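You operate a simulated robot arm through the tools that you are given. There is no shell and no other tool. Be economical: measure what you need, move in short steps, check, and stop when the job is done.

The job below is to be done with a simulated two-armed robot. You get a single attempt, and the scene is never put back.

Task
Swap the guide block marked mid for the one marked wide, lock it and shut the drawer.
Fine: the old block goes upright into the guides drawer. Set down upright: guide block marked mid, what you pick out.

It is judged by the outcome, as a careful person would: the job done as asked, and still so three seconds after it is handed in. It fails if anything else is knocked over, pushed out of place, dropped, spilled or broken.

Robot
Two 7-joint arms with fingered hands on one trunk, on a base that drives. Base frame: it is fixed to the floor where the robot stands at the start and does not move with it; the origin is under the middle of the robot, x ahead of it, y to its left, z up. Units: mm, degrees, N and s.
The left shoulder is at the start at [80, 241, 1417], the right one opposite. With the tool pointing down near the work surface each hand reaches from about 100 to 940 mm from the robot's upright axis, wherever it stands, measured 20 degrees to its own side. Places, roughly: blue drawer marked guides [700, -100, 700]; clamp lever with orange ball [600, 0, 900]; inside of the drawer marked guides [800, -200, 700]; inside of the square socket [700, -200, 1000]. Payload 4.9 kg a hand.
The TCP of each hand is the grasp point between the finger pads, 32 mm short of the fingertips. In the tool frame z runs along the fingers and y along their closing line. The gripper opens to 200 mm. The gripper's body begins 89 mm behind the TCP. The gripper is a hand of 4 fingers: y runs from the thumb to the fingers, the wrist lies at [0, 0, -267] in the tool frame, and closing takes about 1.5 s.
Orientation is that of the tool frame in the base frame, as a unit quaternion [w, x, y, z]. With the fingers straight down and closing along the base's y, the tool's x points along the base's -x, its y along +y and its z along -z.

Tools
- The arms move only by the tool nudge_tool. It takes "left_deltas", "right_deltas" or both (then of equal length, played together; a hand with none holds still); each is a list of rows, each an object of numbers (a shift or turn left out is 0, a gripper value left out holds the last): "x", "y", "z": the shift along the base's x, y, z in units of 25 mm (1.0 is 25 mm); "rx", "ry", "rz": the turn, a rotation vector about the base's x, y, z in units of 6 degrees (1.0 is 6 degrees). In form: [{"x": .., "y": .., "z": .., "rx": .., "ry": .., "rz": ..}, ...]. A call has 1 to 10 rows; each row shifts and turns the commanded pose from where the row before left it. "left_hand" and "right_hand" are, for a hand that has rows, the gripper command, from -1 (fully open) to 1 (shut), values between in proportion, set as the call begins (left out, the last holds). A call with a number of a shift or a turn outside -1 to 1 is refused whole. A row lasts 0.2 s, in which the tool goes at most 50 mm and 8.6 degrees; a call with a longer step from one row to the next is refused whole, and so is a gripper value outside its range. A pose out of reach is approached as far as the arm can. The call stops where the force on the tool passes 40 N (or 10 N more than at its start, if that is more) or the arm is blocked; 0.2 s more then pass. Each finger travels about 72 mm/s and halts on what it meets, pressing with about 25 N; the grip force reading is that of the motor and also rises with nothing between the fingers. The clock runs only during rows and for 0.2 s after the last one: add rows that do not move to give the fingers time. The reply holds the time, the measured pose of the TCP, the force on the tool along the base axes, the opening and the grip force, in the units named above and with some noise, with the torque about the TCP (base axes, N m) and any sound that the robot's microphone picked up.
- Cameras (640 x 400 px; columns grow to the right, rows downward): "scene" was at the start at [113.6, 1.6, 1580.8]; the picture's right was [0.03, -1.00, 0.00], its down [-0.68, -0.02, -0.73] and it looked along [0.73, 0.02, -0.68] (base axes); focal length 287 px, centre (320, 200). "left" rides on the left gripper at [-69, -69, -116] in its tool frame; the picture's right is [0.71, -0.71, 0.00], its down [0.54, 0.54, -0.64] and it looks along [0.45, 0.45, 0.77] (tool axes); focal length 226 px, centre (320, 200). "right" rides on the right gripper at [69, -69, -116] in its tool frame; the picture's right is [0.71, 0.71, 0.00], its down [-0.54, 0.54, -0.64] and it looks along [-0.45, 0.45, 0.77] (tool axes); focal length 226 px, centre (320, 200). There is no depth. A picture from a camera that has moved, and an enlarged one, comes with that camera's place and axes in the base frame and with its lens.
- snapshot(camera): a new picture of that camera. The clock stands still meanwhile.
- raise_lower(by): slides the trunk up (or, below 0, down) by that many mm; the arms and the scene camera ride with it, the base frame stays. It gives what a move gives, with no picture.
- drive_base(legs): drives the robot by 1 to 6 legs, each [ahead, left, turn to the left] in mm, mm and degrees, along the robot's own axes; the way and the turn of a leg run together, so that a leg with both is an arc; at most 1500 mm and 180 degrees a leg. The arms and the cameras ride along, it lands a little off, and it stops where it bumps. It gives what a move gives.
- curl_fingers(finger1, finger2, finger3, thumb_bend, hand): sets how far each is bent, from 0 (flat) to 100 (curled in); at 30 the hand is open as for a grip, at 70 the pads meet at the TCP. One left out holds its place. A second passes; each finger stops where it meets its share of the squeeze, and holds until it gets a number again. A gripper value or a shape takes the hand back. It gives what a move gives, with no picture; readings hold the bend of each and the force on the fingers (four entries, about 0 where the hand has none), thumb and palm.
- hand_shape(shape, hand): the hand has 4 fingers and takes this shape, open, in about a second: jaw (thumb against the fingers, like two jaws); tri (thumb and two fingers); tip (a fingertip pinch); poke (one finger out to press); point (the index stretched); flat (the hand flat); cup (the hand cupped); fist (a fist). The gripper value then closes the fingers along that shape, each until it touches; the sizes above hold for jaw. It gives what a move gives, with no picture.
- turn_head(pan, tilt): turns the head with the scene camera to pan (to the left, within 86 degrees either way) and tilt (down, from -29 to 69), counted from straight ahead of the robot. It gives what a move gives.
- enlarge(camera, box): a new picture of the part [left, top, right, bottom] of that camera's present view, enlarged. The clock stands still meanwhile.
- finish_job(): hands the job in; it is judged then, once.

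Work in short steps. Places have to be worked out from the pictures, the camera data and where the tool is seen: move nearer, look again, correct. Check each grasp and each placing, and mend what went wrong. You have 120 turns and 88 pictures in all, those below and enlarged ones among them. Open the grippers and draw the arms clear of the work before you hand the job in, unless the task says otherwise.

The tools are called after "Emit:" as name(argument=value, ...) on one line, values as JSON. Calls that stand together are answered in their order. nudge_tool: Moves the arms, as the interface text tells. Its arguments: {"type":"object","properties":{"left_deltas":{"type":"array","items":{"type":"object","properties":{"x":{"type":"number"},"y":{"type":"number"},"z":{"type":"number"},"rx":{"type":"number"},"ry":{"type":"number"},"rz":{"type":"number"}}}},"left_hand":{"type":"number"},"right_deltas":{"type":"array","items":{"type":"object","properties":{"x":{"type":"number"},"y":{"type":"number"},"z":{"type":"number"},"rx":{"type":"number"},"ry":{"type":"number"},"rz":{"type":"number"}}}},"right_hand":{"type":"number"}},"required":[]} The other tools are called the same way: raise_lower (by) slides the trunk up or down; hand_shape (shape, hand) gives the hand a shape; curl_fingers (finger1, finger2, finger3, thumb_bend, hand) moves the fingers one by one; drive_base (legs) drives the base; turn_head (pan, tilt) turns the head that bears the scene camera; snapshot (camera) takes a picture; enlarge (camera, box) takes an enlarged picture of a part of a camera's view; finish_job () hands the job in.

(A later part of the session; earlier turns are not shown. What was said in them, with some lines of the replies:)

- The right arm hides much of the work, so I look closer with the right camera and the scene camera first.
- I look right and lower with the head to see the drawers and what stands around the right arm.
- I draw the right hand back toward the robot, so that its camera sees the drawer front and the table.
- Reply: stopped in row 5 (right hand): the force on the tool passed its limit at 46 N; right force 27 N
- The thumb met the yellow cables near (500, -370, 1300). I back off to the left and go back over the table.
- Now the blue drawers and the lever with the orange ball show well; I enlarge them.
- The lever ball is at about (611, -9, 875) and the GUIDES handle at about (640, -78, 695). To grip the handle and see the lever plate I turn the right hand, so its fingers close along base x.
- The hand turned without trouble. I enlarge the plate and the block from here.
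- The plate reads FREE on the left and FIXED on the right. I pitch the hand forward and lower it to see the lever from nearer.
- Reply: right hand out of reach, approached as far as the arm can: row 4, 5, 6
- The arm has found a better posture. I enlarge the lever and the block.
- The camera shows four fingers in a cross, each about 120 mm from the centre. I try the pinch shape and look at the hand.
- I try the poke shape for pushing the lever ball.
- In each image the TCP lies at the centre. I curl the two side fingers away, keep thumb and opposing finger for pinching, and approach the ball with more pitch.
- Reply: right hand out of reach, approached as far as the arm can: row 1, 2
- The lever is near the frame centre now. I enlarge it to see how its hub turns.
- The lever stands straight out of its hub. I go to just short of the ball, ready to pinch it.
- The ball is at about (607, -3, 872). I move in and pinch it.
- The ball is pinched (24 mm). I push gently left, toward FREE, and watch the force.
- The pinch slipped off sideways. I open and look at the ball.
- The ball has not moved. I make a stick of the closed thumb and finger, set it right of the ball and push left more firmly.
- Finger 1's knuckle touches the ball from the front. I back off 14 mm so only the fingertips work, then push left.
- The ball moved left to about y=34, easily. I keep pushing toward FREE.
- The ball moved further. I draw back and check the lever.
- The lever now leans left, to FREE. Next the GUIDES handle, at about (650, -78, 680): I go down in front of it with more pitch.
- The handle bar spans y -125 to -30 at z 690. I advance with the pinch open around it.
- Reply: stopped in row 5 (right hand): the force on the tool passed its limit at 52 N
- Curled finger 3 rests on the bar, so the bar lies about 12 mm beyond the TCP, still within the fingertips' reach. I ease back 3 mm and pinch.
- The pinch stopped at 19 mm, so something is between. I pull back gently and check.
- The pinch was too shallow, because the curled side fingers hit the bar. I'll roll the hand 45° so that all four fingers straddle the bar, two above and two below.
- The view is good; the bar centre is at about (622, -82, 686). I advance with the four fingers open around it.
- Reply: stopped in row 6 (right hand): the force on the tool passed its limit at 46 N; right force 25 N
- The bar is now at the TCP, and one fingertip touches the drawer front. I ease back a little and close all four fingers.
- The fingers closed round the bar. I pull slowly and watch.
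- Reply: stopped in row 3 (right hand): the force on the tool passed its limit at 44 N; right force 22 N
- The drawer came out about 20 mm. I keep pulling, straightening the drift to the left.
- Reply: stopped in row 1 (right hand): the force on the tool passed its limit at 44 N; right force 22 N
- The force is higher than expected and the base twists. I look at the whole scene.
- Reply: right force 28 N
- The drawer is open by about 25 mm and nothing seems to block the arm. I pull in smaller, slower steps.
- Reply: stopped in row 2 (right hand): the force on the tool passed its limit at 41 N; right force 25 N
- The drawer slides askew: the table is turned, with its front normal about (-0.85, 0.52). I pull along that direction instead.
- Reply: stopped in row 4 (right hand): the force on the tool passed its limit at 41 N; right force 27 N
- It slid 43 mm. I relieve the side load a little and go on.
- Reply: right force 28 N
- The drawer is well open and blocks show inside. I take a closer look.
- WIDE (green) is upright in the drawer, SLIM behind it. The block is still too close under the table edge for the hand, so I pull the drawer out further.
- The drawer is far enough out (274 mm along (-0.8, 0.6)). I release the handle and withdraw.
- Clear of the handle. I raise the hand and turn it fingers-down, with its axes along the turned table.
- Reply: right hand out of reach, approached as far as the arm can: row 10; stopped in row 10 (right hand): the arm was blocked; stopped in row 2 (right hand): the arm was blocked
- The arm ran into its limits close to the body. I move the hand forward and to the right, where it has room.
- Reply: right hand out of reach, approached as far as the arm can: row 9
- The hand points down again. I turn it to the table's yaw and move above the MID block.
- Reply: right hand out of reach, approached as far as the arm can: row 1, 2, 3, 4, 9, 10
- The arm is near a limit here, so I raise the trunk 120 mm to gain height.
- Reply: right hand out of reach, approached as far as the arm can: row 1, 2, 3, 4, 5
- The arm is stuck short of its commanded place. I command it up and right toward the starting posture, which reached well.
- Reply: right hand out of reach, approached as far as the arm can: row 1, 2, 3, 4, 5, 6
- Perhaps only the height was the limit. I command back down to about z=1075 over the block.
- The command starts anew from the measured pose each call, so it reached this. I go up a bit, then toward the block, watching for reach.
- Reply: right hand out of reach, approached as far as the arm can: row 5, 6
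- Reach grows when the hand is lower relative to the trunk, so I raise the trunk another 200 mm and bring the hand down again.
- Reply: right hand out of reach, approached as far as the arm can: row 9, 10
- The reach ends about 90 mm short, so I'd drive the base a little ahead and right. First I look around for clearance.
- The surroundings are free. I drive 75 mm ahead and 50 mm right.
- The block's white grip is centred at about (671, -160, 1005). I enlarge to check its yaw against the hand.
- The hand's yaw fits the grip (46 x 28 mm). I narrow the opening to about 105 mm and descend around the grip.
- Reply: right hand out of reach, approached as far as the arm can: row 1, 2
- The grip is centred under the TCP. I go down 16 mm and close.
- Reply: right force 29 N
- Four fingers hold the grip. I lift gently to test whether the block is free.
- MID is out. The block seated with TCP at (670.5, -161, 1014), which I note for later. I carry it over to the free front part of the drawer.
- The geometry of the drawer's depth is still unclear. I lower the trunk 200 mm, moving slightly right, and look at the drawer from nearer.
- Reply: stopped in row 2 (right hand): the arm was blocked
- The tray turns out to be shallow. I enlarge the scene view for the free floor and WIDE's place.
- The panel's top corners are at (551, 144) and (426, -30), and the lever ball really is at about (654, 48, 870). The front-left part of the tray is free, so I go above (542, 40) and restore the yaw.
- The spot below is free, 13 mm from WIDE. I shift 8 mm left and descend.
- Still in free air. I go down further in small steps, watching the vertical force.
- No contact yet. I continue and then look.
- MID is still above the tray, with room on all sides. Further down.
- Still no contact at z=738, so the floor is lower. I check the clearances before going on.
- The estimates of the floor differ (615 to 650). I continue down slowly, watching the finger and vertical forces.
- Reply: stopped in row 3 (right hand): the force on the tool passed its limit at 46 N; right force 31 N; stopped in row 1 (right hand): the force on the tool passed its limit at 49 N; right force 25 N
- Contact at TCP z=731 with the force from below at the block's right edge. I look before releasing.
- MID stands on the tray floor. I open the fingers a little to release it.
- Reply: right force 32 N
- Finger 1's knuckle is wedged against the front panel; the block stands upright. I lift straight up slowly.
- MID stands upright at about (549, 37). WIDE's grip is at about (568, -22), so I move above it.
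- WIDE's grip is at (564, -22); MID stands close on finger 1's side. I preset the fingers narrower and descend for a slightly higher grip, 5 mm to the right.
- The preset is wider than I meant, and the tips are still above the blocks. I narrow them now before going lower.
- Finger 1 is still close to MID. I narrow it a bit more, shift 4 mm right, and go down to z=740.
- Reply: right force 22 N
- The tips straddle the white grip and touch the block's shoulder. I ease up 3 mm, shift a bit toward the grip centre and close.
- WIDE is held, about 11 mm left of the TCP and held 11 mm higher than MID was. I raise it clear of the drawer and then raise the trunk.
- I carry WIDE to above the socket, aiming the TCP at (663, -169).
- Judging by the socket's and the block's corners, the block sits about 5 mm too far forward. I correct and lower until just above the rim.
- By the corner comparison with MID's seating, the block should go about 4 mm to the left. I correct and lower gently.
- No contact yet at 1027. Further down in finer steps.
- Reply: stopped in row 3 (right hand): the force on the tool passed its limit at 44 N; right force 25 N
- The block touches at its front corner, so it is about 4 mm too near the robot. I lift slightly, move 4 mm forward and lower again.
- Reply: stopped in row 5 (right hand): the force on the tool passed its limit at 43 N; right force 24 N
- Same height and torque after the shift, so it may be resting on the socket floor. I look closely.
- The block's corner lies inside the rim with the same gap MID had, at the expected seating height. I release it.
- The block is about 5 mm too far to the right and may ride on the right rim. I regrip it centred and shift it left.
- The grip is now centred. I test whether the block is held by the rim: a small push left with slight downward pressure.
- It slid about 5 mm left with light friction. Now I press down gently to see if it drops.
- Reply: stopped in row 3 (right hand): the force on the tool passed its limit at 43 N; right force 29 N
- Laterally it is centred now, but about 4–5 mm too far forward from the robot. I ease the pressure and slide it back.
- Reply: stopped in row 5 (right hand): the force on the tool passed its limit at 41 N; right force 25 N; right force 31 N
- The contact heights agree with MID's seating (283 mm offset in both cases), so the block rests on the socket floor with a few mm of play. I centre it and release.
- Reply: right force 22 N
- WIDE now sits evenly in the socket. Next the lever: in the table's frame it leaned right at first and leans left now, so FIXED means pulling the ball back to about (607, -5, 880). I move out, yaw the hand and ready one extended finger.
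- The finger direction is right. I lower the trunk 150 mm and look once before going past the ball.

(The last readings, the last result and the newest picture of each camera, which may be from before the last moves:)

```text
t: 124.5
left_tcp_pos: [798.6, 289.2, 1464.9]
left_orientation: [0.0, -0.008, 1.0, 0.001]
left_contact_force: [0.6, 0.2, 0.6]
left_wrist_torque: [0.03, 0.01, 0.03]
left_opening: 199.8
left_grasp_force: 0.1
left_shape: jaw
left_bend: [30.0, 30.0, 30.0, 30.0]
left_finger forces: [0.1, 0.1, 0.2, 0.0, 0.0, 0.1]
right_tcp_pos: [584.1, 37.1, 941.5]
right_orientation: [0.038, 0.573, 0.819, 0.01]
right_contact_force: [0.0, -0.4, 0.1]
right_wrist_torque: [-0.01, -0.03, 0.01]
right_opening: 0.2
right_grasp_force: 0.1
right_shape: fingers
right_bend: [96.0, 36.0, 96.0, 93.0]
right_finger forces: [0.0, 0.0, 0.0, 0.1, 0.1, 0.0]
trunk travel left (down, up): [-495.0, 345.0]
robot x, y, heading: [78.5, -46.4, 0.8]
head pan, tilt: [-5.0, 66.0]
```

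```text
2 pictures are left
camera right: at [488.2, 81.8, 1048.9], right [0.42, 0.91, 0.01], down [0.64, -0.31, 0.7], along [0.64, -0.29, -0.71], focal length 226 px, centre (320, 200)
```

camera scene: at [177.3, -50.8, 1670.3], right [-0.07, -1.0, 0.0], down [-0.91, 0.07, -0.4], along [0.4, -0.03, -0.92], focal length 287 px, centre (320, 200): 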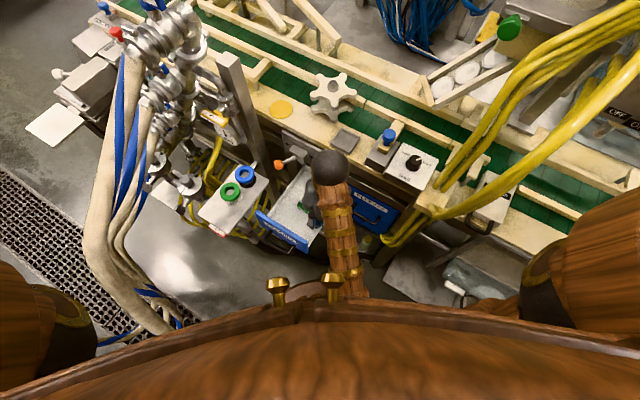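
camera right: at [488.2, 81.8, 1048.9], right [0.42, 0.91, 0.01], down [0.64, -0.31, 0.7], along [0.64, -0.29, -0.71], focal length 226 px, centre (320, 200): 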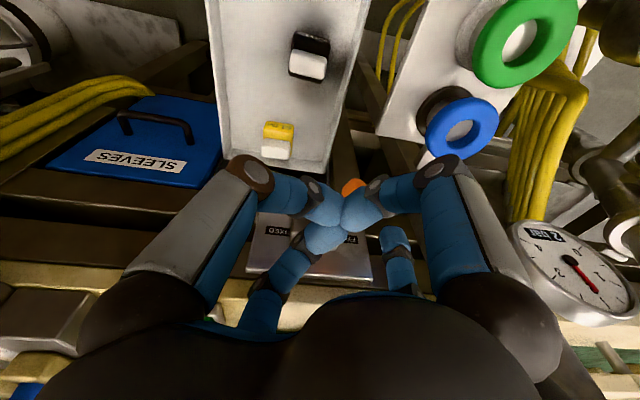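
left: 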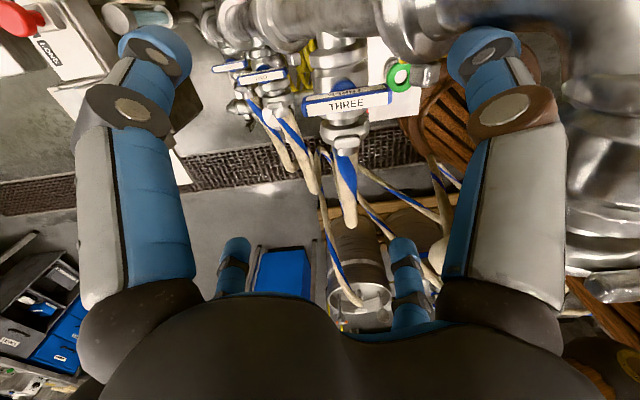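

The ball is at about (647, 48, 870) and the extended finger is left of it. I shift slightly outward, lower past the ball, then pull right along the table.

Emit:
nudge_tool(right_deltas=[{"x": -0.48, "y": 0.36}, {"z": -0.7}, {"z": -0.7}, {"z": -0.7}, {"z": -0.4}])

Emit:
nudge_tool(right_deltas=[{"x": -0.3, "y": -0.4}, {"x": -0.3, "y": -0.4}, {"x": -0.3, "y": -0.4}, {"x": -0.3, "y": -0.4}, {"x": -0.3, "y": -0.4}])

```text
t: 125.7
left_tcp_pos: [798.1, 290.1, 1464.8]
left_orientation: [0.0, -0.008, 1.0, 0.0]
left_contact_force: [0.5, 1.0, -0.7]
left_wrist_torque: [0.02, 0.01, 0.02]
left_opening: 200.0
left_grasp_force: 0.1
left_shape: jaw
left_bend: [30.0, 30.0, 30.0, 30.0]
left_finger forces: [0.0, 0.0, 0.0, 0.0, 0.0, 0.0]
right_tcp_pos: [573.0, 46.2, 879.8]
right_orientation: [0.037, 0.574, 0.818, 0.009]
right_contact_force: [0.0, 0.6, 0.2]
right_wrist_torque: [0.03, 0.02, -0.02]
right_opening: 0.1
right_grasp_force: 0.1
right_shape: fingers
right_bend: [96.0, 36.0, 96.0, 93.0]
right_finger forces: [0.1, 0.1, 0.0, 0.0, 0.1, 0.0]
trunk travel left (down, up): [-495.0, 345.0]
robot x, y, heading: [74.2, -45.7, 0.8]
head pan, tilt: [-5.0, 66.0]
```

```text
t: 126.8
left_tcp_pos: [799.5, 286.8, 1464.2]
left_orientation: [0.0, -0.008, 1.0, 0.001]
left_contact_force: [-0.4, -0.5, 0.6]
left_wrist_torque: [0.04, 0.02, 0.03]
left_opening: 200.1
left_grasp_force: 0.1
left_shape: jaw
left_bend: [30.0, 30.0, 30.0, 30.0]
left_finger forces: [0.1, 0.0, 0.1, 0.1, 0.0, 0.1]
right_tcp_pos: [535.7, -5.8, 877.5]
right_orientation: [0.038, 0.575, 0.817, 0.01]
right_contact_force: [-1.1, 0.3, 0.7]
right_wrist_torque: [0.0, -0.01, 0.02]
right_opening: 0.1
right_grasp_force: 0.1
right_shape: fingers
right_bend: [96.0, 36.0, 96.0, 93.0]
right_finger forces: [0.0, 0.0, 0.1, 0.0, 0.0, 0.0]
trunk travel left (down, up): [-495.0, 345.0]
robot x, y, heading: [78.3, -48.9, 0.9]
head pan, tilt: [-5.0, 66.0]
```

No force readings, as with the earlier push. I continue pulling to the end stop.

Emit:
nudge_tool(right_deltas=[{"x": -0.3, "y": -0.4}, {"x": -0.3, "y": -0.4}, {"x": -0.3, "y": -0.4}, {"x": -0.2, "y": -0.27}])

Emit:
enlarge(camera="scene", box=[220, 80, 420, 280])

```text
t: 127.8
left_tcp_pos: [802.4, 291.2, 1461.1]
left_orientation: [-0.001, -0.009, 1.0, 0.001]
left_contact_force: [0.0, -0.4, -0.5]
left_wrist_torque: [-0.03, 0.01, -0.01]
left_opening: 199.9
left_grasp_force: 0.1
left_shape: jaw
left_bend: [30.0, 30.0, 30.0, 30.0]
left_finger forces: [0.1, 0.0, 0.0, 0.1, 0.0, 0.0]
right_tcp_pos: [509.1, -38.1, 877.7]
right_orientation: [0.036, 0.574, 0.818, 0.008]
right_contact_force: [-8.0, 5.2, 0.6]
right_wrist_torque: [0.09, 0.0, 0.73]
right_opening: 0.0
right_grasp_force: 4.4
right_shape: fingers
right_bend: [96.0, 39.0, 96.0, 93.0]
right_finger forces: [0.0, 9.0, 0.0, 0.0, 0.0, 0.1]
trunk travel left (down, up): [-495.0, 345.0]
robot x, y, heading: [77.6, -43.7, 1.1]
head pan, tilt: [-5.0, 66.0]
```

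```text
2.00 times, centred on (320, 180) of scene
camera zoom: at [169.8, -48.6, 1721.5], right [-0.07, -1.0, 0.0], down [-0.91, 0.07, -0.4], along [0.4, -0.03, -0.91], focal length 573 px, centre (320, 240)
```

zoom: 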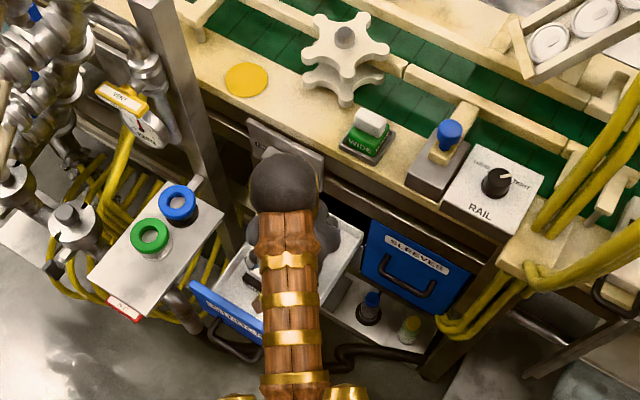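

WIDE sits fine. The finger is now at the ball's starting place with 9 N on it; I nudge a little further right to feel the end stop.

Emit:
nudge_tool(right_deltas=[{"x": -0.12, "y": -0.16}, {"x": -0.12, "y": -0.16}])

```text
t: 128.4
left_tcp_pos: [807.5, 292.3, 1459.5]
left_orientation: [-0.003, -0.008, 1.0, -0.001]
left_contact_force: [-0.7, -0.2, 0.5]
left_wrist_torque: [0.01, 0.03, 0.01]
left_opening: 199.9
left_grasp_force: 0.1
left_shape: jaw
left_bend: [30.0, 30.0, 30.0, 30.0]
left_finger forces: [0.1, 0.0, 0.0, 0.0, 0.0, 0.1]
right_tcp_pos: [507.1, -48.6, 876.7]
right_orientation: [0.035, 0.578, 0.815, 0.006]
right_contact_force: [-5.6, -1.1, 2.8]
right_wrist_torque: [0.06, -0.24, 0.05]
right_opening: 0.1
right_grasp_force: 2.9
right_shape: fingers
right_bend: [96.0, 39.0, 96.0, 93.0]
right_finger forces: [0.0, 6.0, 0.1, 0.0, 0.0, 0.0]
trunk travel left (down, up): [-495.0, 345.0]
robot x, y, heading: [75.1, -48.0, 0.7]
head pan, tilt: [-5.0, 66.0]
```

The body starts to strain here, so I stop. I raise the trunk straight up to free the finger, and then use the last view on the lever.

Emit:
raise_lower(by=170)

Emit:
enlarge(camera="right", box=[220, 40, 460, 240])

```text
t: 130.4
left_tcp_pos: [808.5, 288.2, 1631.5]
left_orientation: [-0.003, -0.009, 1.0, 0.001]
left_contact_force: [0.3, -0.8, 0.9]
left_wrist_torque: [-0.04, 0.03, -0.01]
left_opening: 199.7
left_grasp_force: 0.1
left_shape: jaw
left_bend: [30.0, 30.0, 30.0, 30.0]
left_finger forces: [0.0, 0.0, 0.0, 0.1, 0.1, 0.0]
right_tcp_pos: [509.9, -51.2, 1045.5]
right_orientation: [0.039, 0.575, 0.817, 0.007]
right_contact_force: [-0.4, 0.3, -0.2]
right_wrist_torque: [0.02, 0.0, 0.0]
right_opening: 0.0
right_grasp_force: 0.0
right_shape: fingers
right_bend: [96.0, 36.0, 96.0, 94.0]
right_finger forces: [0.0, 0.1, 0.1, 0.0, 0.0, 0.1]
trunk travel left (down, up): [-665.0, 175.0]
robot x, y, heading: [76.4, -45.8, 0.8]
head pan, tilt: [-5.0, 66.0]
```

```text
2.00 times, centred on (340, 140) of right
camera zoom: at [414.1, -6.4, 1154.1], right [0.43, 0.9, 0.0], down [0.65, -0.3, 0.7], along [0.63, -0.3, -0.71], focal length 452 px, centre (280, 320)
```

zoom: 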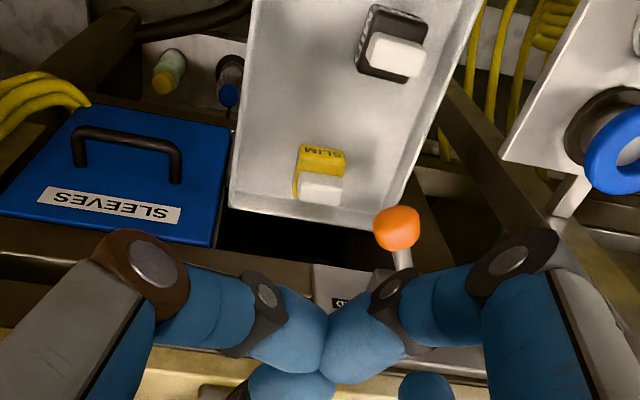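

The ball is back at (612, -8), its FIXED starting place, and MID and SLIM stand upright. Pictures are used up, so I close the drawer by feel: first drive back to the start place for room.

Emit:
drive_base(legs=[[-76, 46, 0]])

Emit:
raise_lower(by=-180)

Emit:
nudge_tool(right_deltas=[{"x": -0.4, "y": 0.3, "rz": 0.6}, {"x": -0.4, "y": 0.3, "rz": 0.6}, {"x": -0.4, "y": 0.3, "rz": 0.6}, {"x": -0.4, "y": 0.3, "rz": 0.6}, {"x": -0.4, "y": 0.3, "rz": 0.6}, {"x": -0.4, "y": 0.3, "rz": 0.6}, {"x": -0.4, "y": 0.3, "rz": 0.6}, {"x": -0.4, "y": 0.3, "rz": 0.6}, {"x": -0.4, "y": 0.3, "rz": 0.6}])

```text
t: 131.5
left_tcp_pos: [731.8, 328.9, 1632.9]
left_orientation: [-0.003, -0.008, 1.0, 0.002]
left_contact_force: [-0.3, -0.3, -0.5]
left_wrist_torque: [-0.01, -0.01, 0.01]
left_opening: 199.7
left_grasp_force: 0.1
left_shape: jaw
left_bend: [30.0, 30.0, 30.0, 30.0]
left_finger forces: [0.0, 0.0, 0.0, 0.0, 0.0, 0.1]
right_tcp_pos: [432.5, -7.9, 1045.3]
right_orientation: [0.037, 0.576, 0.817, 0.008]
right_contact_force: [-0.2, -0.6, -0.4]
right_wrist_torque: [0.01, 0.02, -0.01]
right_opening: 0.0
right_grasp_force: 0.0
right_shape: fingers
right_bend: [96.0, 36.0, 96.0, 94.0]
right_finger forces: [0.0, 0.0, 0.0, 0.0, 0.0, 0.0]
trunk travel left (down, up): [-665.0, 175.0]
robot x, y, heading: [0.1, -3.0, 0.9]
head pan, tilt: [-5.0, 66.0]
```

```text
t: 133.5
left_tcp_pos: [729.5, 334.7, 1449.0]
left_orientation: [-0.004, -0.009, 1.0, 0.002]
left_contact_force: [0.2, 0.1, 0.0]
left_wrist_torque: [-0.01, 0.0, 0.0]
left_opening: 200.0
left_grasp_force: 0.0
left_shape: jaw
left_bend: [30.0, 30.0, 30.0, 30.0]
left_finger forces: [0.1, 0.0, 0.1, 0.0, 0.1, 0.1]
right_tcp_pos: [432.8, -6.0, 864.9]
right_orientation: [0.037, 0.576, 0.817, 0.007]
right_contact_force: [0.1, 0.0, -0.3]
right_wrist_torque: [-0.03, 0.0, -0.01]
right_opening: 0.3
right_grasp_force: 0.1
right_shape: fingers
right_bend: [96.0, 36.0, 96.0, 94.0]
right_finger forces: [0.1, 0.0, 0.0, 0.0, 0.1, 0.1]
trunk travel left (down, up): [-485.0, 355.0]
robot x, y, heading: [-3.7, 0.9, 0.9]
head pan, tilt: [-5.0, 66.0]
```

```text
t: 134.5
left_tcp_pos: [729.3, 335.2, 1448.3]
left_orientation: [-0.003, -0.009, 1.0, 0.001]
left_contact_force: [0.0, -0.2, -0.2]
left_wrist_torque: [0.06, 0.01, 0.03]
left_opening: 200.1
left_grasp_force: 0.0
left_shape: jaw
left_bend: [30.0, 30.0, 30.0, 30.0]
left_finger forces: [0.0, 0.0, 0.1, 0.1, 0.0, 0.0]
right_tcp_pos: [431.9, -32.0, 863.4]
right_orientation: [0.038, 0.542, 0.84, 0.006]
right_contact_force: [-0.3, -0.4, -0.2]
right_wrist_torque: [0.01, -0.02, -0.02]
right_opening: 0.3
right_grasp_force: 0.0
right_shape: fingers
right_bend: [96.0, 36.0, 96.0, 94.0]
right_finger forces: [0.0, 0.1, 0.1, 0.1, 0.0, 0.0]
trunk travel left (down, up): [-485.0, 355.0]
robot x, y, heading: [-0.3, -2.2, 0.7]
head pan, tilt: [-5.0, 66.0]
stopped in row 5 (right hand): the arm was blocked; the commanded pose is now the measured one
```

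The arm is blocked by its own body there. I raise a bit, curl the fingers, go forward and restore the good yaw first.

Emit:
raise_lower(by=100)

Emit:
curl_fingers(hand="right", finger2=100)

Emit:
nudge_tool(right_deltas=[{"x": 0.8, "y": 0.2}, {"x": 0.8, "y": 0.2}, {"x": 0.8, "y": 0.2}, {"rz": 0.8, "y": 0.2}, {"rz": 0.8, "y": 0.2}, {"rz": 0.8, "y": 0.3}, {"rz": 0.8, "y": 0.3}, {"rz": 0.8, "y": 0.3}, {"rz": 0.5, "y": 0.3}])

```text
t: 135.8
left_tcp_pos: [729.9, 334.2, 1550.5]
left_orientation: [-0.004, -0.009, 1.0, 0.0]
left_contact_force: [-0.6, -0.2, 0.4]
left_wrist_torque: [0.03, 0.01, 0.01]
left_opening: 199.9
left_grasp_force: 0.1
left_shape: jaw
left_bend: [30.0, 30.0, 30.0, 30.0]
left_finger forces: [0.1, 0.0, 0.0, 0.0, 0.1, 0.0]
right_tcp_pos: [432.4, -32.5, 965.3]
right_orientation: [0.037, 0.541, 0.84, 0.007]
right_contact_force: [-0.5, 0.1, -0.1]
right_wrist_torque: [0.01, -0.05, -0.01]
right_opening: 0.0
right_grasp_force: 0.1
right_shape: fingers
right_bend: [96.0, 36.0, 96.0, 94.0]
right_finger forces: [0.1, 0.1, 0.0, 0.0, 0.0, 0.0]
trunk travel left (down, up): [-585.0, 255.0]
robot x, y, heading: [-2.0, -0.5, 0.8]
head pan, tilt: [-5.0, 66.0]
```

```text
t: 136.8
left_tcp_pos: [730.8, 332.6, 1550.4]
left_orientation: [-0.004, -0.009, 1.0, 0.001]
left_contact_force: [0.1, 1.0, 0.1]
left_wrist_torque: [-0.03, -0.03, 0.05]
left_opening: 200.4
left_grasp_force: 0.0
left_shape: jaw
left_bend: [30.0, 30.0, 30.0, 30.0]
left_finger forces: [0.1, 0.0, 0.1, 0.1, 0.0, 0.0]
right_tcp_pos: [431.9, -31.3, 965.2]
right_orientation: [0.036, 0.541, 0.84, 0.007]
right_contact_force: [-0.2, 0.2, 0.5]
right_wrist_torque: [-0.02, 0.04, 0.01]
right_opening: 0.0
right_grasp_force: 0.1
right_shape: fingers
right_bend: [97.0, 78.0, 97.0, 95.0]
right_finger forces: [0.0, 0.0, 0.0, 0.0, 0.0, 0.1]
trunk travel left (down, up): [-585.0, 255.0]
robot x, y, heading: [-2.9, -2.2, 0.7]
head pan, tilt: [-5.0, 66.0]
```

```text
t: 138.8
left_tcp_pos: [722.3, 333.5, 1553.3]
left_orientation: [-0.001, -0.008, 1.0, 0.001]
left_contact_force: [-0.2, 0.6, 0.2]
left_wrist_torque: [-0.02, 0.0, -0.02]
left_opening: 200.0
left_grasp_force: 0.1
left_shape: jaw
left_bend: [30.0, 30.0, 30.0, 30.0]
left_finger forces: [0.0, 0.1, 0.0, 0.1, 0.1, 0.1]
right_tcp_pos: [487.0, 22.2, 967.1]
right_orientation: [0.036, 0.329, 0.943, 0.017]
right_contact_force: [-0.3, -0.5, 0.5]
right_wrist_torque: [0.03, 0.01, 0.01]
right_opening: 0.1
right_grasp_force: 0.0
right_shape: fingers
right_bend: [97.0, 79.0, 97.0, 95.0]
right_finger forces: [0.0, 0.0, 0.1, 0.0, 0.0, 0.0]
trunk travel left (down, up): [-585.0, 255.0]
robot x, y, heading: [2.3, 1.3, 0.8]
head pan, tilt: [-5.0, 66.0]
```

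The good posture is back. I draw the arm in a little, then drive the base back so the hand gets in front of the open drawer.

Emit:
nudge_tool(right_deltas=[{"x": -0.6, "y": 0.3}, {"x": -0.6, "y": 0.3}, {"x": -0.6, "y": 0.3}])

Emit:
drive_base(legs=[[-65, 20, 0], [-65, 20, 0]])

Emit:
curl_fingers(hand="right", finger3=36)

```text
t: 139.6
left_tcp_pos: [721.2, 333.9, 1554.4]
left_orientation: [0.0, -0.009, 1.0, 0.001]
left_contact_force: [0.0, -1.0, -0.2]
left_wrist_torque: [0.03, -0.02, 0.01]
left_opening: 200.0
left_grasp_force: 0.1
left_shape: jaw
left_bend: [30.0, 30.0, 30.0, 30.0]
left_finger forces: [0.0, 0.0, 0.0, 0.1, 0.0, 0.0]
right_tcp_pos: [441.9, 46.7, 967.6]
right_orientation: [0.036, 0.33, 0.943, 0.018]
right_contact_force: [-0.1, 0.1, 0.6]
right_wrist_torque: [-0.02, -0.02, 0.0]
right_opening: 0.0
right_grasp_force: 0.1
right_shape: fingers
right_bend: [97.0, 79.0, 97.0, 95.0]
right_finger forces: [0.1, 0.1, 0.0, 0.1, 0.1, 0.0]
trunk travel left (down, up): [-585.0, 255.0]
robot x, y, heading: [0.9, -2.1, 0.8]
head pan, tilt: [-5.0, 66.0]
```

```text
t: 141.2
left_tcp_pos: [611.9, 363.8, 1547.8]
left_orientation: [-0.006, -0.007, 1.0, 0.002]
left_contact_force: [3.2, -1.5, -0.4]
left_wrist_torque: [0.07, 0.25, 0.02]
left_opening: 199.9
left_grasp_force: 0.1
left_shape: jaw
left_bend: [30.0, 30.0, 30.0, 30.0]
left_finger forces: [0.0, 0.0, 0.0, 0.0, 0.0, 0.1]
right_tcp_pos: [323.7, 79.4, 962.2]
right_orientation: [0.031, 0.331, 0.943, 0.017]
right_contact_force: [0.9, -0.4, -0.9]
right_wrist_torque: [0.07, 0.14, -0.03]
right_opening: 0.1
right_grasp_force: 0.0
right_shape: fingers
right_bend: [97.0, 80.0, 97.0, 95.0]
right_finger forces: [0.1, 0.0, 0.0, 0.0, 0.0, 0.1]
trunk travel left (down, up): [-585.0, 255.0]
robot x, y, heading: [-129.1, 38.1, 0.6]
head pan, tilt: [-5.0, 66.0]
```

```text
t: 142.2
left_tcp_pos: [589.4, 370.9, 1556.2]
left_orientation: [0.001, -0.008, 1.0, 0.0]
left_contact_force: [0.4, 0.4, 0.0]
left_wrist_torque: [0.01, -0.05, 0.03]
left_opening: 199.9
left_grasp_force: 0.0
left_shape: jaw
left_bend: [30.0, 30.0, 30.0, 30.0]
left_finger forces: [0.0, 0.0, 0.0, 0.0, 0.0, 0.0]
right_tcp_pos: [311.7, 82.7, 968.2]
right_orientation: [0.038, 0.331, 0.943, 0.018]
right_contact_force: [-0.4, 0.5, 0.6]
right_wrist_torque: [-0.01, -0.05, 0.0]
right_opening: 0.0
right_grasp_force: 0.1
right_shape: fingers
right_bend: [97.0, 80.0, 36.0, 96.0]
right_finger forces: [0.0, 0.0, 0.1, 0.1, 0.0, 0.0]
trunk travel left (down, up): [-585.0, 255.0]
robot x, y, heading: [-129.9, 35.7, 0.9]
head pan, tilt: [-5.0, 66.0]
```

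The hand is in front of the drawer panel at n=394, lateral -46. I lower the trunk 220 mm so the finger faces the panel above the handle.

Emit:
raise_lower(by=-220)

Emit:
nudge_tool(right_deltas=[{"x": 0.32, "y": -0.24}, {"x": 0.32, "y": -0.24}, {"x": 0.32, "y": -0.24}, {"x": 0.32, "y": -0.24}])

```text
t: 144.6
left_tcp_pos: [595.2, 368.4, 1334.0]
left_orientation: [0.001, -0.006, 1.0, 0.001]
left_contact_force: [-0.4, 0.6, 0.1]
left_wrist_torque: [0.01, -0.01, -0.01]
left_opening: 199.7
left_grasp_force: 0.1
left_shape: jaw
left_bend: [30.0, 30.0, 30.0, 30.0]
left_finger forces: [0.0, 0.0, 0.0, 0.0, 0.0, 0.1]
right_tcp_pos: [312.4, 81.4, 747.4]
right_orientation: [0.037, 0.331, 0.943, 0.018]
right_contact_force: [0.8, 0.3, 0.1]
right_wrist_torque: [-0.01, 0.0, 0.0]
right_opening: 0.0
right_grasp_force: 0.1
right_shape: fingers
right_bend: [97.0, 80.0, 36.0, 96.0]
right_finger forces: [0.1, 0.1, 0.0, 0.1, 0.0, 0.0]
trunk travel left (down, up): [-365.0, 475.0]
robot x, y, heading: [-128.1, 33.2, 0.3]
head pan, tilt: [-5.0, 66.0]
```

```text
t: 145.6
left_tcp_pos: [595.7, 368.6, 1333.6]
left_orientation: [0.0, -0.005, 1.0, 0.001]
left_contact_force: [-0.4, -0.9, -0.8]
left_wrist_torque: [0.01, 0.05, -0.03]
left_opening: 200.3
left_grasp_force: 0.0
left_shape: jaw
left_bend: [30.0, 30.0, 30.0, 30.0]
left_finger forces: [0.1, 0.0, 0.0, 0.0, 0.0, 0.0]
right_tcp_pos: [345.6, 57.1, 746.1]
right_orientation: [0.036, 0.332, 0.942, 0.018]
right_contact_force: [-0.7, 1.0, -0.8]
right_wrist_torque: [-0.01, 0.01, 0.02]
right_opening: 0.2
right_grasp_force: 0.5
right_shape: fingers
right_bend: [97.0, 80.0, 36.0, 96.0]
right_finger forces: [0.0, 0.1, 0.6, 0.0, 0.1, 0.0]
trunk travel left (down, up): [-365.0, 475.0]
robot x, y, heading: [-128.0, 37.1, 0.3]
head pan, tilt: [-5.0, 66.0]
```

A first light touch on the finger. I push on and watch whether the drawer gives.

Emit:
nudge_tool(right_deltas=[{"x": 0.32, "y": -0.24}, {"x": 0.32, "y": -0.24}, {"x": 0.32, "y": -0.24}, {"x": 0.32, "y": -0.24}])

```text
t: 146.6
left_tcp_pos: [594.9, 369.9, 1333.6]
left_orientation: [0.0, -0.006, 1.0, 0.001]
left_contact_force: [-0.6, 0.1, 0.3]
left_wrist_torque: [0.01, 0.01, 0.01]
left_opening: 199.8
left_grasp_force: 0.1
left_shape: jaw
left_bend: [30.0, 30.0, 30.0, 30.0]
left_finger forces: [0.0, 0.0, 0.1, 0.1, 0.0, 0.0]
right_tcp_pos: [377.2, 33.1, 747.2]
right_orientation: [0.036, 0.331, 0.943, 0.018]
right_contact_force: [0.2, -0.5, 0.8]
right_wrist_torque: [-0.03, 0.0, -0.04]
right_opening: 0.0
right_grasp_force: 0.3
right_shape: fingers
right_bend: [97.0, 80.0, 37.0, 96.0]
right_finger forces: [0.1, 0.0, 0.9, 0.0, 0.1, 0.0]
trunk travel left (down, up): [-365.0, 475.0]
robot x, y, heading: [-129.8, 39.0, 1.0]
head pan, tilt: [-5.0, 66.0]
```

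The finger keeps a light contact, so the drawer seems to follow. I push further by driving the base in short legs along the drawer's direction.

Emit:
drive_base(legs=[[28, -21, 0], [28, -21, 0], [28, -21, 0]])

```text
t: 148.1
left_tcp_pos: [645.8, 330.8, 1334.2]
left_orientation: [-0.006, -0.004, 1.0, 0.003]
left_contact_force: [-2.8, 3.1, -1.6]
left_wrist_torque: [0.23, 0.02, -0.35]
left_opening: 199.6
left_grasp_force: 0.0
left_shape: jaw
left_bend: [30.0, 30.0, 30.0, 32.0]
left_finger forces: [0.1, 0.0, 0.0, 0.0, 5.0, 0.0]
right_tcp_pos: [433.4, -5.4, 748.0]
right_orientation: [0.037, 0.329, 0.943, 0.019]
right_contact_force: [-0.7, -0.7, 0.3]
right_wrist_torque: [0.04, -0.02, 0.01]
right_opening: 0.0
right_grasp_force: 0.0
right_shape: fingers
right_bend: [97.0, 80.0, 36.0, 96.0]
right_finger forces: [0.0, 0.0, 0.1, 0.0, 0.0, 0.1]
trunk travel left (down, up): [-365.0, 475.0]
robot x, y, heading: [-71.6, -2.4, 0.6]
head pan, tilt: [-5.0, 66.0]
stopped in leg 2: the force on the tool passed its limit at 60 N (the readings are from after the stop); the commanded pose is now the measured one
```

The left thumb bumped something at about (646, 225, 1300). I raise the left hand straight up, well clear.

Emit:
nudge_tool(left_deltas=[{"x": -0.3, "y": 0.4, "z": 0.3}, {"x": -0.2, "y": 0.3, "z": 0.8}, {"z": 1}, {"z": 1}, {"z": 1}, {"z": 1}, {"z": 1}, {"z": 1}])

```text
t: 149.9
left_tcp_pos: [631.9, 347.2, 1514.3]
left_orientation: [-0.005, -0.003, 1.0, 0.003]
left_contact_force: [-1.1, 0.8, -0.7]
left_wrist_torque: [0.02, 0.0, 0.0]
left_opening: 200.2
left_grasp_force: 0.1
left_shape: jaw
left_bend: [30.0, 30.0, 30.0, 30.0]
left_finger forces: [0.1, 0.1, 0.0, 0.0, 0.1, 0.1]
right_tcp_pos: [433.9, -5.6, 748.2]
right_orientation: [0.036, 0.331, 0.943, 0.018]
right_contact_force: [0.0, 0.0, 0.1]
right_wrist_torque: [0.03, -0.04, -0.01]
right_opening: 0.2
right_grasp_force: 0.1
right_shape: fingers
right_bend: [97.0, 80.0, 36.0, 96.0]
right_finger forces: [0.0, 0.1, 0.0, 0.0, 0.0, 0.1]
trunk travel left (down, up): [-365.0, 475.0]
robot x, y, heading: [-76.3, -5.7, 1.0]
head pan, tilt: [-5.0, 66.0]
```

The left hand is clear now. I continue the push with the arm and see when the finger feels the panel.

Emit:
nudge_tool(right_deltas=[{"x": 0.32, "y": -0.24}, {"x": 0.32, "y": -0.24}, {"x": 0.32, "y": -0.24}, {"x": 0.32, "y": -0.24}, {"x": 0.32, "y": -0.24}])

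```text
t: 151.1
left_tcp_pos: [633.7, 349.1, 1512.3]
left_orientation: [-0.005, -0.003, 1.0, 0.002]
left_contact_force: [0.2, -0.2, -0.4]
left_wrist_torque: [0.02, 0.01, -0.01]
left_opening: 199.8
left_grasp_force: 0.0
left_shape: jaw
left_bend: [30.0, 30.0, 30.0, 30.0]
left_finger forces: [0.0, 0.0, 0.0, 0.1, 0.0, 0.0]
right_tcp_pos: [474.8, -36.6, 746.6]
right_orientation: [0.036, 0.33, 0.943, 0.018]
right_contact_force: [-1.6, 0.1, 0.7]
right_wrist_torque: [-0.04, 0.03, -0.05]
right_opening: 0.0
right_grasp_force: 0.2
right_shape: fingers
right_bend: [97.0, 80.0, 36.0, 96.0]
right_finger forces: [0.0, 0.0, 0.4, 0.0, 0.0, 0.0]
trunk travel left (down, up): [-365.0, 475.0]
robot x, y, heading: [-71.2, -6.2, 0.9]
head pan, tilt: [-5.0, 66.0]
```

Light contact again; 65 mm remain by my estimate. I go on.

Emit:
nudge_tool(right_deltas=[{"x": 0.32, "y": -0.24}, {"x": 0.32, "y": -0.24}, {"x": 0.32, "y": -0.24}, {"x": 0.32, "y": -0.24}, {"x": 0.32, "y": -0.24}])

Emit:
nudge_tool(right_deltas=[{"x": 0.2, "y": -0.15}, {"x": 0.2, "y": -0.15}, {"x": 0.2, "y": -0.15}, {"x": 0.2, "y": -0.15}])

```text
t: 152.3
left_tcp_pos: [633.5, 348.5, 1511.9]
left_orientation: [-0.006, -0.003, 1.0, 0.002]
left_contact_force: [0.4, -0.2, 0.0]
left_wrist_torque: [-0.01, -0.03, -0.03]
left_opening: 200.2
left_grasp_force: 0.0
left_shape: jaw
left_bend: [30.0, 30.0, 30.0, 30.0]
left_finger forces: [0.0, 0.1, 0.0, 0.0, 0.0, 0.0]
right_tcp_pos: [515.0, -65.7, 746.4]
right_orientation: [0.037, 0.33, 0.943, 0.018]
right_contact_force: [-0.6, 0.1, -0.5]
right_wrist_torque: [0.0, -0.01, -0.02]
right_opening: 0.0
right_grasp_force: 0.7
right_shape: fingers
right_bend: [97.0, 80.0, 36.0, 96.0]
right_finger forces: [0.0, 0.1, 0.9, 0.1, 0.0, 0.0]
trunk travel left (down, up): [-365.0, 475.0]
robot x, y, heading: [-72.0, -3.7, 0.8]
head pan, tilt: [-5.0, 66.0]
```

```text
t: 153.3
left_tcp_pos: [633.2, 348.5, 1513.1]
left_orientation: [-0.006, -0.003, 1.0, 0.003]
left_contact_force: [1.1, -1.1, 0.8]
left_wrist_torque: [-0.03, 0.03, -0.01]
left_opening: 199.8
left_grasp_force: 0.0
left_shape: jaw
left_bend: [30.0, 30.0, 30.0, 30.0]
left_finger forces: [0.0, 0.1, 0.0, 0.0, 0.1, 0.0]
right_tcp_pos: [532.8, -80.8, 746.0]
right_orientation: [0.037, 0.33, 0.943, 0.017]
right_contact_force: [-0.5, 0.4, 0.8]
right_wrist_torque: [-0.02, -0.01, 0.0]
right_opening: 0.0
right_grasp_force: 0.9
right_shape: fingers
right_bend: [97.0, 80.0, 37.0, 96.0]
right_finger forces: [0.1, 0.0, 1.1, 0.0, 0.1, 0.0]
trunk travel left (down, up): [-365.0, 475.0]
robot x, y, heading: [-72.9, -5.8, 0.8]
head pan, tilt: [-5.0, 66.0]
```

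Still gliding under about 1 N. I push on slowly until a firm stop.

Emit:
nudge_tool(right_deltas=[{"x": 0.16, "y": -0.12}, {"x": 0.16, "y": -0.12}, {"x": 0.16, "y": -0.12}, {"x": 0.16, "y": -0.12}])

```text
t: 154.3
left_tcp_pos: [633.0, 349.4, 1513.6]
left_orientation: [-0.006, -0.004, 1.0, 0.002]
left_contact_force: [-0.6, 1.0, 0.1]
left_wrist_torque: [-0.05, -0.01, -0.02]
left_opening: 199.8
left_grasp_force: 0.1
left_shape: jaw
left_bend: [30.0, 30.0, 30.0, 30.0]
left_finger forces: [0.1, 0.0, 0.0, 0.0, 0.1, 0.1]
right_tcp_pos: [547.8, -91.2, 747.3]
right_orientation: [0.037, 0.33, 0.943, 0.018]
right_contact_force: [-8.0, 4.6, 1.2]
right_wrist_torque: [-0.12, -0.14, -0.15]
right_opening: 0.3
right_grasp_force: 4.7
right_shape: fingers
right_bend: [97.0, 80.0, 39.0, 96.0]
right_finger forces: [0.0, 0.0, 7.8, 0.0, 0.0, 0.0]
trunk travel left (down, up): [-365.0, 475.0]
robot x, y, heading: [-69.9, -6.3, 0.7]
head pan, tilt: [-5.0, 66.0]
```

A firm resistance of 9 N straight against the push: the drawer seems to be home. One more small push confirms it.

Emit:
nudge_tool(right_deltas=[{"x": 0.16, "y": -0.12}, {"x": 0.16, "y": -0.12}, {"x": 0.16, "y": -0.12}])

```text
t: 155.1
left_tcp_pos: [632.8, 349.3, 1512.8]
left_orientation: [-0.006, -0.004, 1.0, 0.002]
left_contact_force: [-0.7, 0.1, -0.3]
left_wrist_torque: [-0.05, -0.01, 0.01]
left_opening: 200.0
left_grasp_force: 0.1
left_shape: jaw
left_bend: [30.0, 30.0, 30.0, 30.0]
left_finger forces: [0.1, 0.0, 0.0, 0.0, 0.1, 0.0]
right_tcp_pos: [548.8, -92.4, 746.4]
right_orientation: [0.037, 0.33, 0.943, 0.019]
right_contact_force: [-6.3, 5.6, 1.2]
right_wrist_torque: [-0.04, -0.07, 0.05]
right_opening: 0.0
right_grasp_force: 4.2
right_shape: fingers
right_bend: [97.0, 80.0, 39.0, 96.0]
right_finger forces: [0.0, 0.0, 8.5, 0.1, 0.0, 0.0]
right hand out of reach, approached as far as the arm can: row 1, 2, 3
trunk travel left (down, up): [-365.0, 475.0]
robot x, y, heading: [-71.0, -2.5, 1.1]
head pan, tilt: [-5.0, 66.0]
```

The arm is at its reach limit, so I press a bit more with a 12 mm base drive to be sure it is fully shut.

Emit:
drive_base(legs=[[10, -7, 0]])

```text
t: 155.8
left_tcp_pos: [641.2, 344.7, 1513.7]
left_orientation: [-0.006, -0.004, 1.0, 0.003]
left_contact_force: [-0.2, -0.5, -0.7]
left_wrist_torque: [-0.04, -0.06, -0.02]
left_opening: 199.9
left_grasp_force: 0.0
left_shape: jaw
left_bend: [30.0, 30.0, 30.0, 30.0]
left_finger forces: [0.0, 0.0, 0.0, 0.1, 0.0, 0.0]
right_tcp_pos: [557.8, -98.6, 748.8]
right_orientation: [0.037, 0.33, 0.943, 0.017]
right_contact_force: [-6.9, 5.6, 0.4]
right_wrist_torque: [0.05, 0.02, 0.02]
right_opening: 0.1
right_grasp_force: 4.5
right_shape: fingers
right_bend: [97.0, 80.0, 46.0, 96.0]
right_finger forces: [0.0, 0.0, 8.7, 0.0, 0.0, 0.0]
trunk travel left (down, up): [-365.0, 475.0]
robot x, y, heading: [-63.8, -10.2, 0.8]
head pan, tilt: [-5.0, 66.0]
```

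The finger itself now yields at 9 N against a firm stop, where the closed front should be, so the drawer is shut. I withdraw outward, then up, and open the hand.

Emit:
nudge_tool(right_deltas=[{"x": -0.5, "y": 0.37}, {"x": -0.6, "y": 0.45}, {"x": -0.6, "y": 0.45}, {"x": -0.6, "y": 0.45}, {"x": -0.6, "y": 0.45}])

Emit:
raise_lower(by=300)

Emit:
hand_shape(hand="right", shape="jaw")

```text
t: 157.0
left_tcp_pos: [642.4, 342.5, 1514.3]
left_orientation: [-0.006, -0.003, 1.0, 0.002]
left_contact_force: [-0.6, 0.8, 0.2]
left_wrist_torque: [0.04, -0.03, 0.04]
left_opening: 200.0
left_grasp_force: 0.1
left_shape: jaw
left_bend: [30.0, 30.0, 30.0, 30.0]
left_finger forces: [0.0, 0.1, 0.0, 0.0, 0.0, 0.0]
right_tcp_pos: [486.2, -45.6, 748.5]
right_orientation: [0.037, 0.33, 0.943, 0.017]
right_contact_force: [-0.3, -0.7, 0.5]
right_wrist_torque: [-0.01, -0.01, 0.03]
right_opening: 0.2
right_grasp_force: 0.2
right_shape: fingers
right_bend: [97.0, 80.0, 36.0, 96.0]
right_finger forces: [0.0, 0.0, 0.0, 0.1, 0.0, 0.0]
trunk travel left (down, up): [-365.0, 475.0]
robot x, y, heading: [-60.9, -15.6, 0.8]
head pan, tilt: [-5.0, 66.0]
```

```text
t: 160.0
left_tcp_pos: [644.1, 342.6, 1812.2]
left_orientation: [-0.006, -0.003, 1.0, 0.003]
left_contact_force: [0.1, 0.3, 0.7]
left_wrist_torque: [0.03, -0.02, 0.02]
left_opening: 200.3
left_grasp_force: 0.1
left_shape: jaw
left_bend: [30.0, 30.0, 30.0, 30.0]
left_finger forces: [0.0, 0.0, 0.0, 0.1, 0.1, 0.0]
right_tcp_pos: [486.4, -45.7, 1047.3]
right_orientation: [0.036, 0.331, 0.943, 0.018]
right_contact_force: [-0.5, -0.1, 0.1]
right_wrist_torque: [-0.01, 0.02, 0.0]
right_opening: 0.0
right_grasp_force: 0.2
right_shape: fingers
right_bend: [97.0, 80.0, 36.0, 96.0]
right_finger forces: [0.0, 0.1, 0.0, 0.0, 0.1, 0.1]
trunk travel left (down, up): [-665.0, 175.0]
robot x, y, heading: [-59.7, -11.0, 0.8]
head pan, tilt: [-5.0, 66.0]
```

```text
t: 160.9
left_tcp_pos: [642.7, 341.9, 1812.2]
left_orientation: [-0.006, -0.004, 1.0, 0.002]
left_contact_force: [0.5, -0.2, -0.3]
left_wrist_torque: [0.0, -0.03, -0.03]
left_opening: 199.9
left_grasp_force: 0.1
left_shape: jaw
left_bend: [30.0, 30.0, 30.0, 30.0]
left_finger forces: [0.0, 0.0, 0.0, 0.0, 0.1, 0.0]
right_tcp_pos: [487.1, -46.0, 1047.8]
right_orientation: [0.037, 0.33, 0.943, 0.018]
right_contact_force: [0.0, 1.1, -0.8]
right_wrist_torque: [0.03, 0.03, -0.01]
right_opening: 199.6
right_grasp_force: 0.0
right_shape: jaw
right_bend: [30.0, 30.0, 30.0, 30.0]
right_finger forces: [0.0, 0.0, 0.0, 0.1, 0.1, 0.1]
trunk travel left (down, up): [-665.0, 175.0]
robot x, y, heading: [-64.8, -8.5, 0.7]
head pan, tilt: [-5.0, 66.0]
```

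The hands are open and clear of the work, so I hand the job in.

Emit:
finish_job()

```text
The job is handed in.
```

I swapped MID for WIDE, set the clamp lever to FIXED and pushed the drawer shut, but I had no pictures left to check the drawer closing by eye.

- **WIDE block:** it sits squarely in the socket, as the pictures show.
- **Lever:** the last picture shows the ball back where it was at the start, which I took to be FIXED.
- **MID block:** it was standing upright in the guides drawer, next to SLIM, in the last picture before I shut the drawer.
- **Drawer:** I closed it by feel until it met a firm stop where the closed front should be.
- **Contacts:** early on, the right thumb pushed against the yellow cables. While I was shutting the drawer, the left thumb hit something near the valve pipes at about 60 N. I saw no damage from the cable contact, but I could not look at the pipes afterwards.
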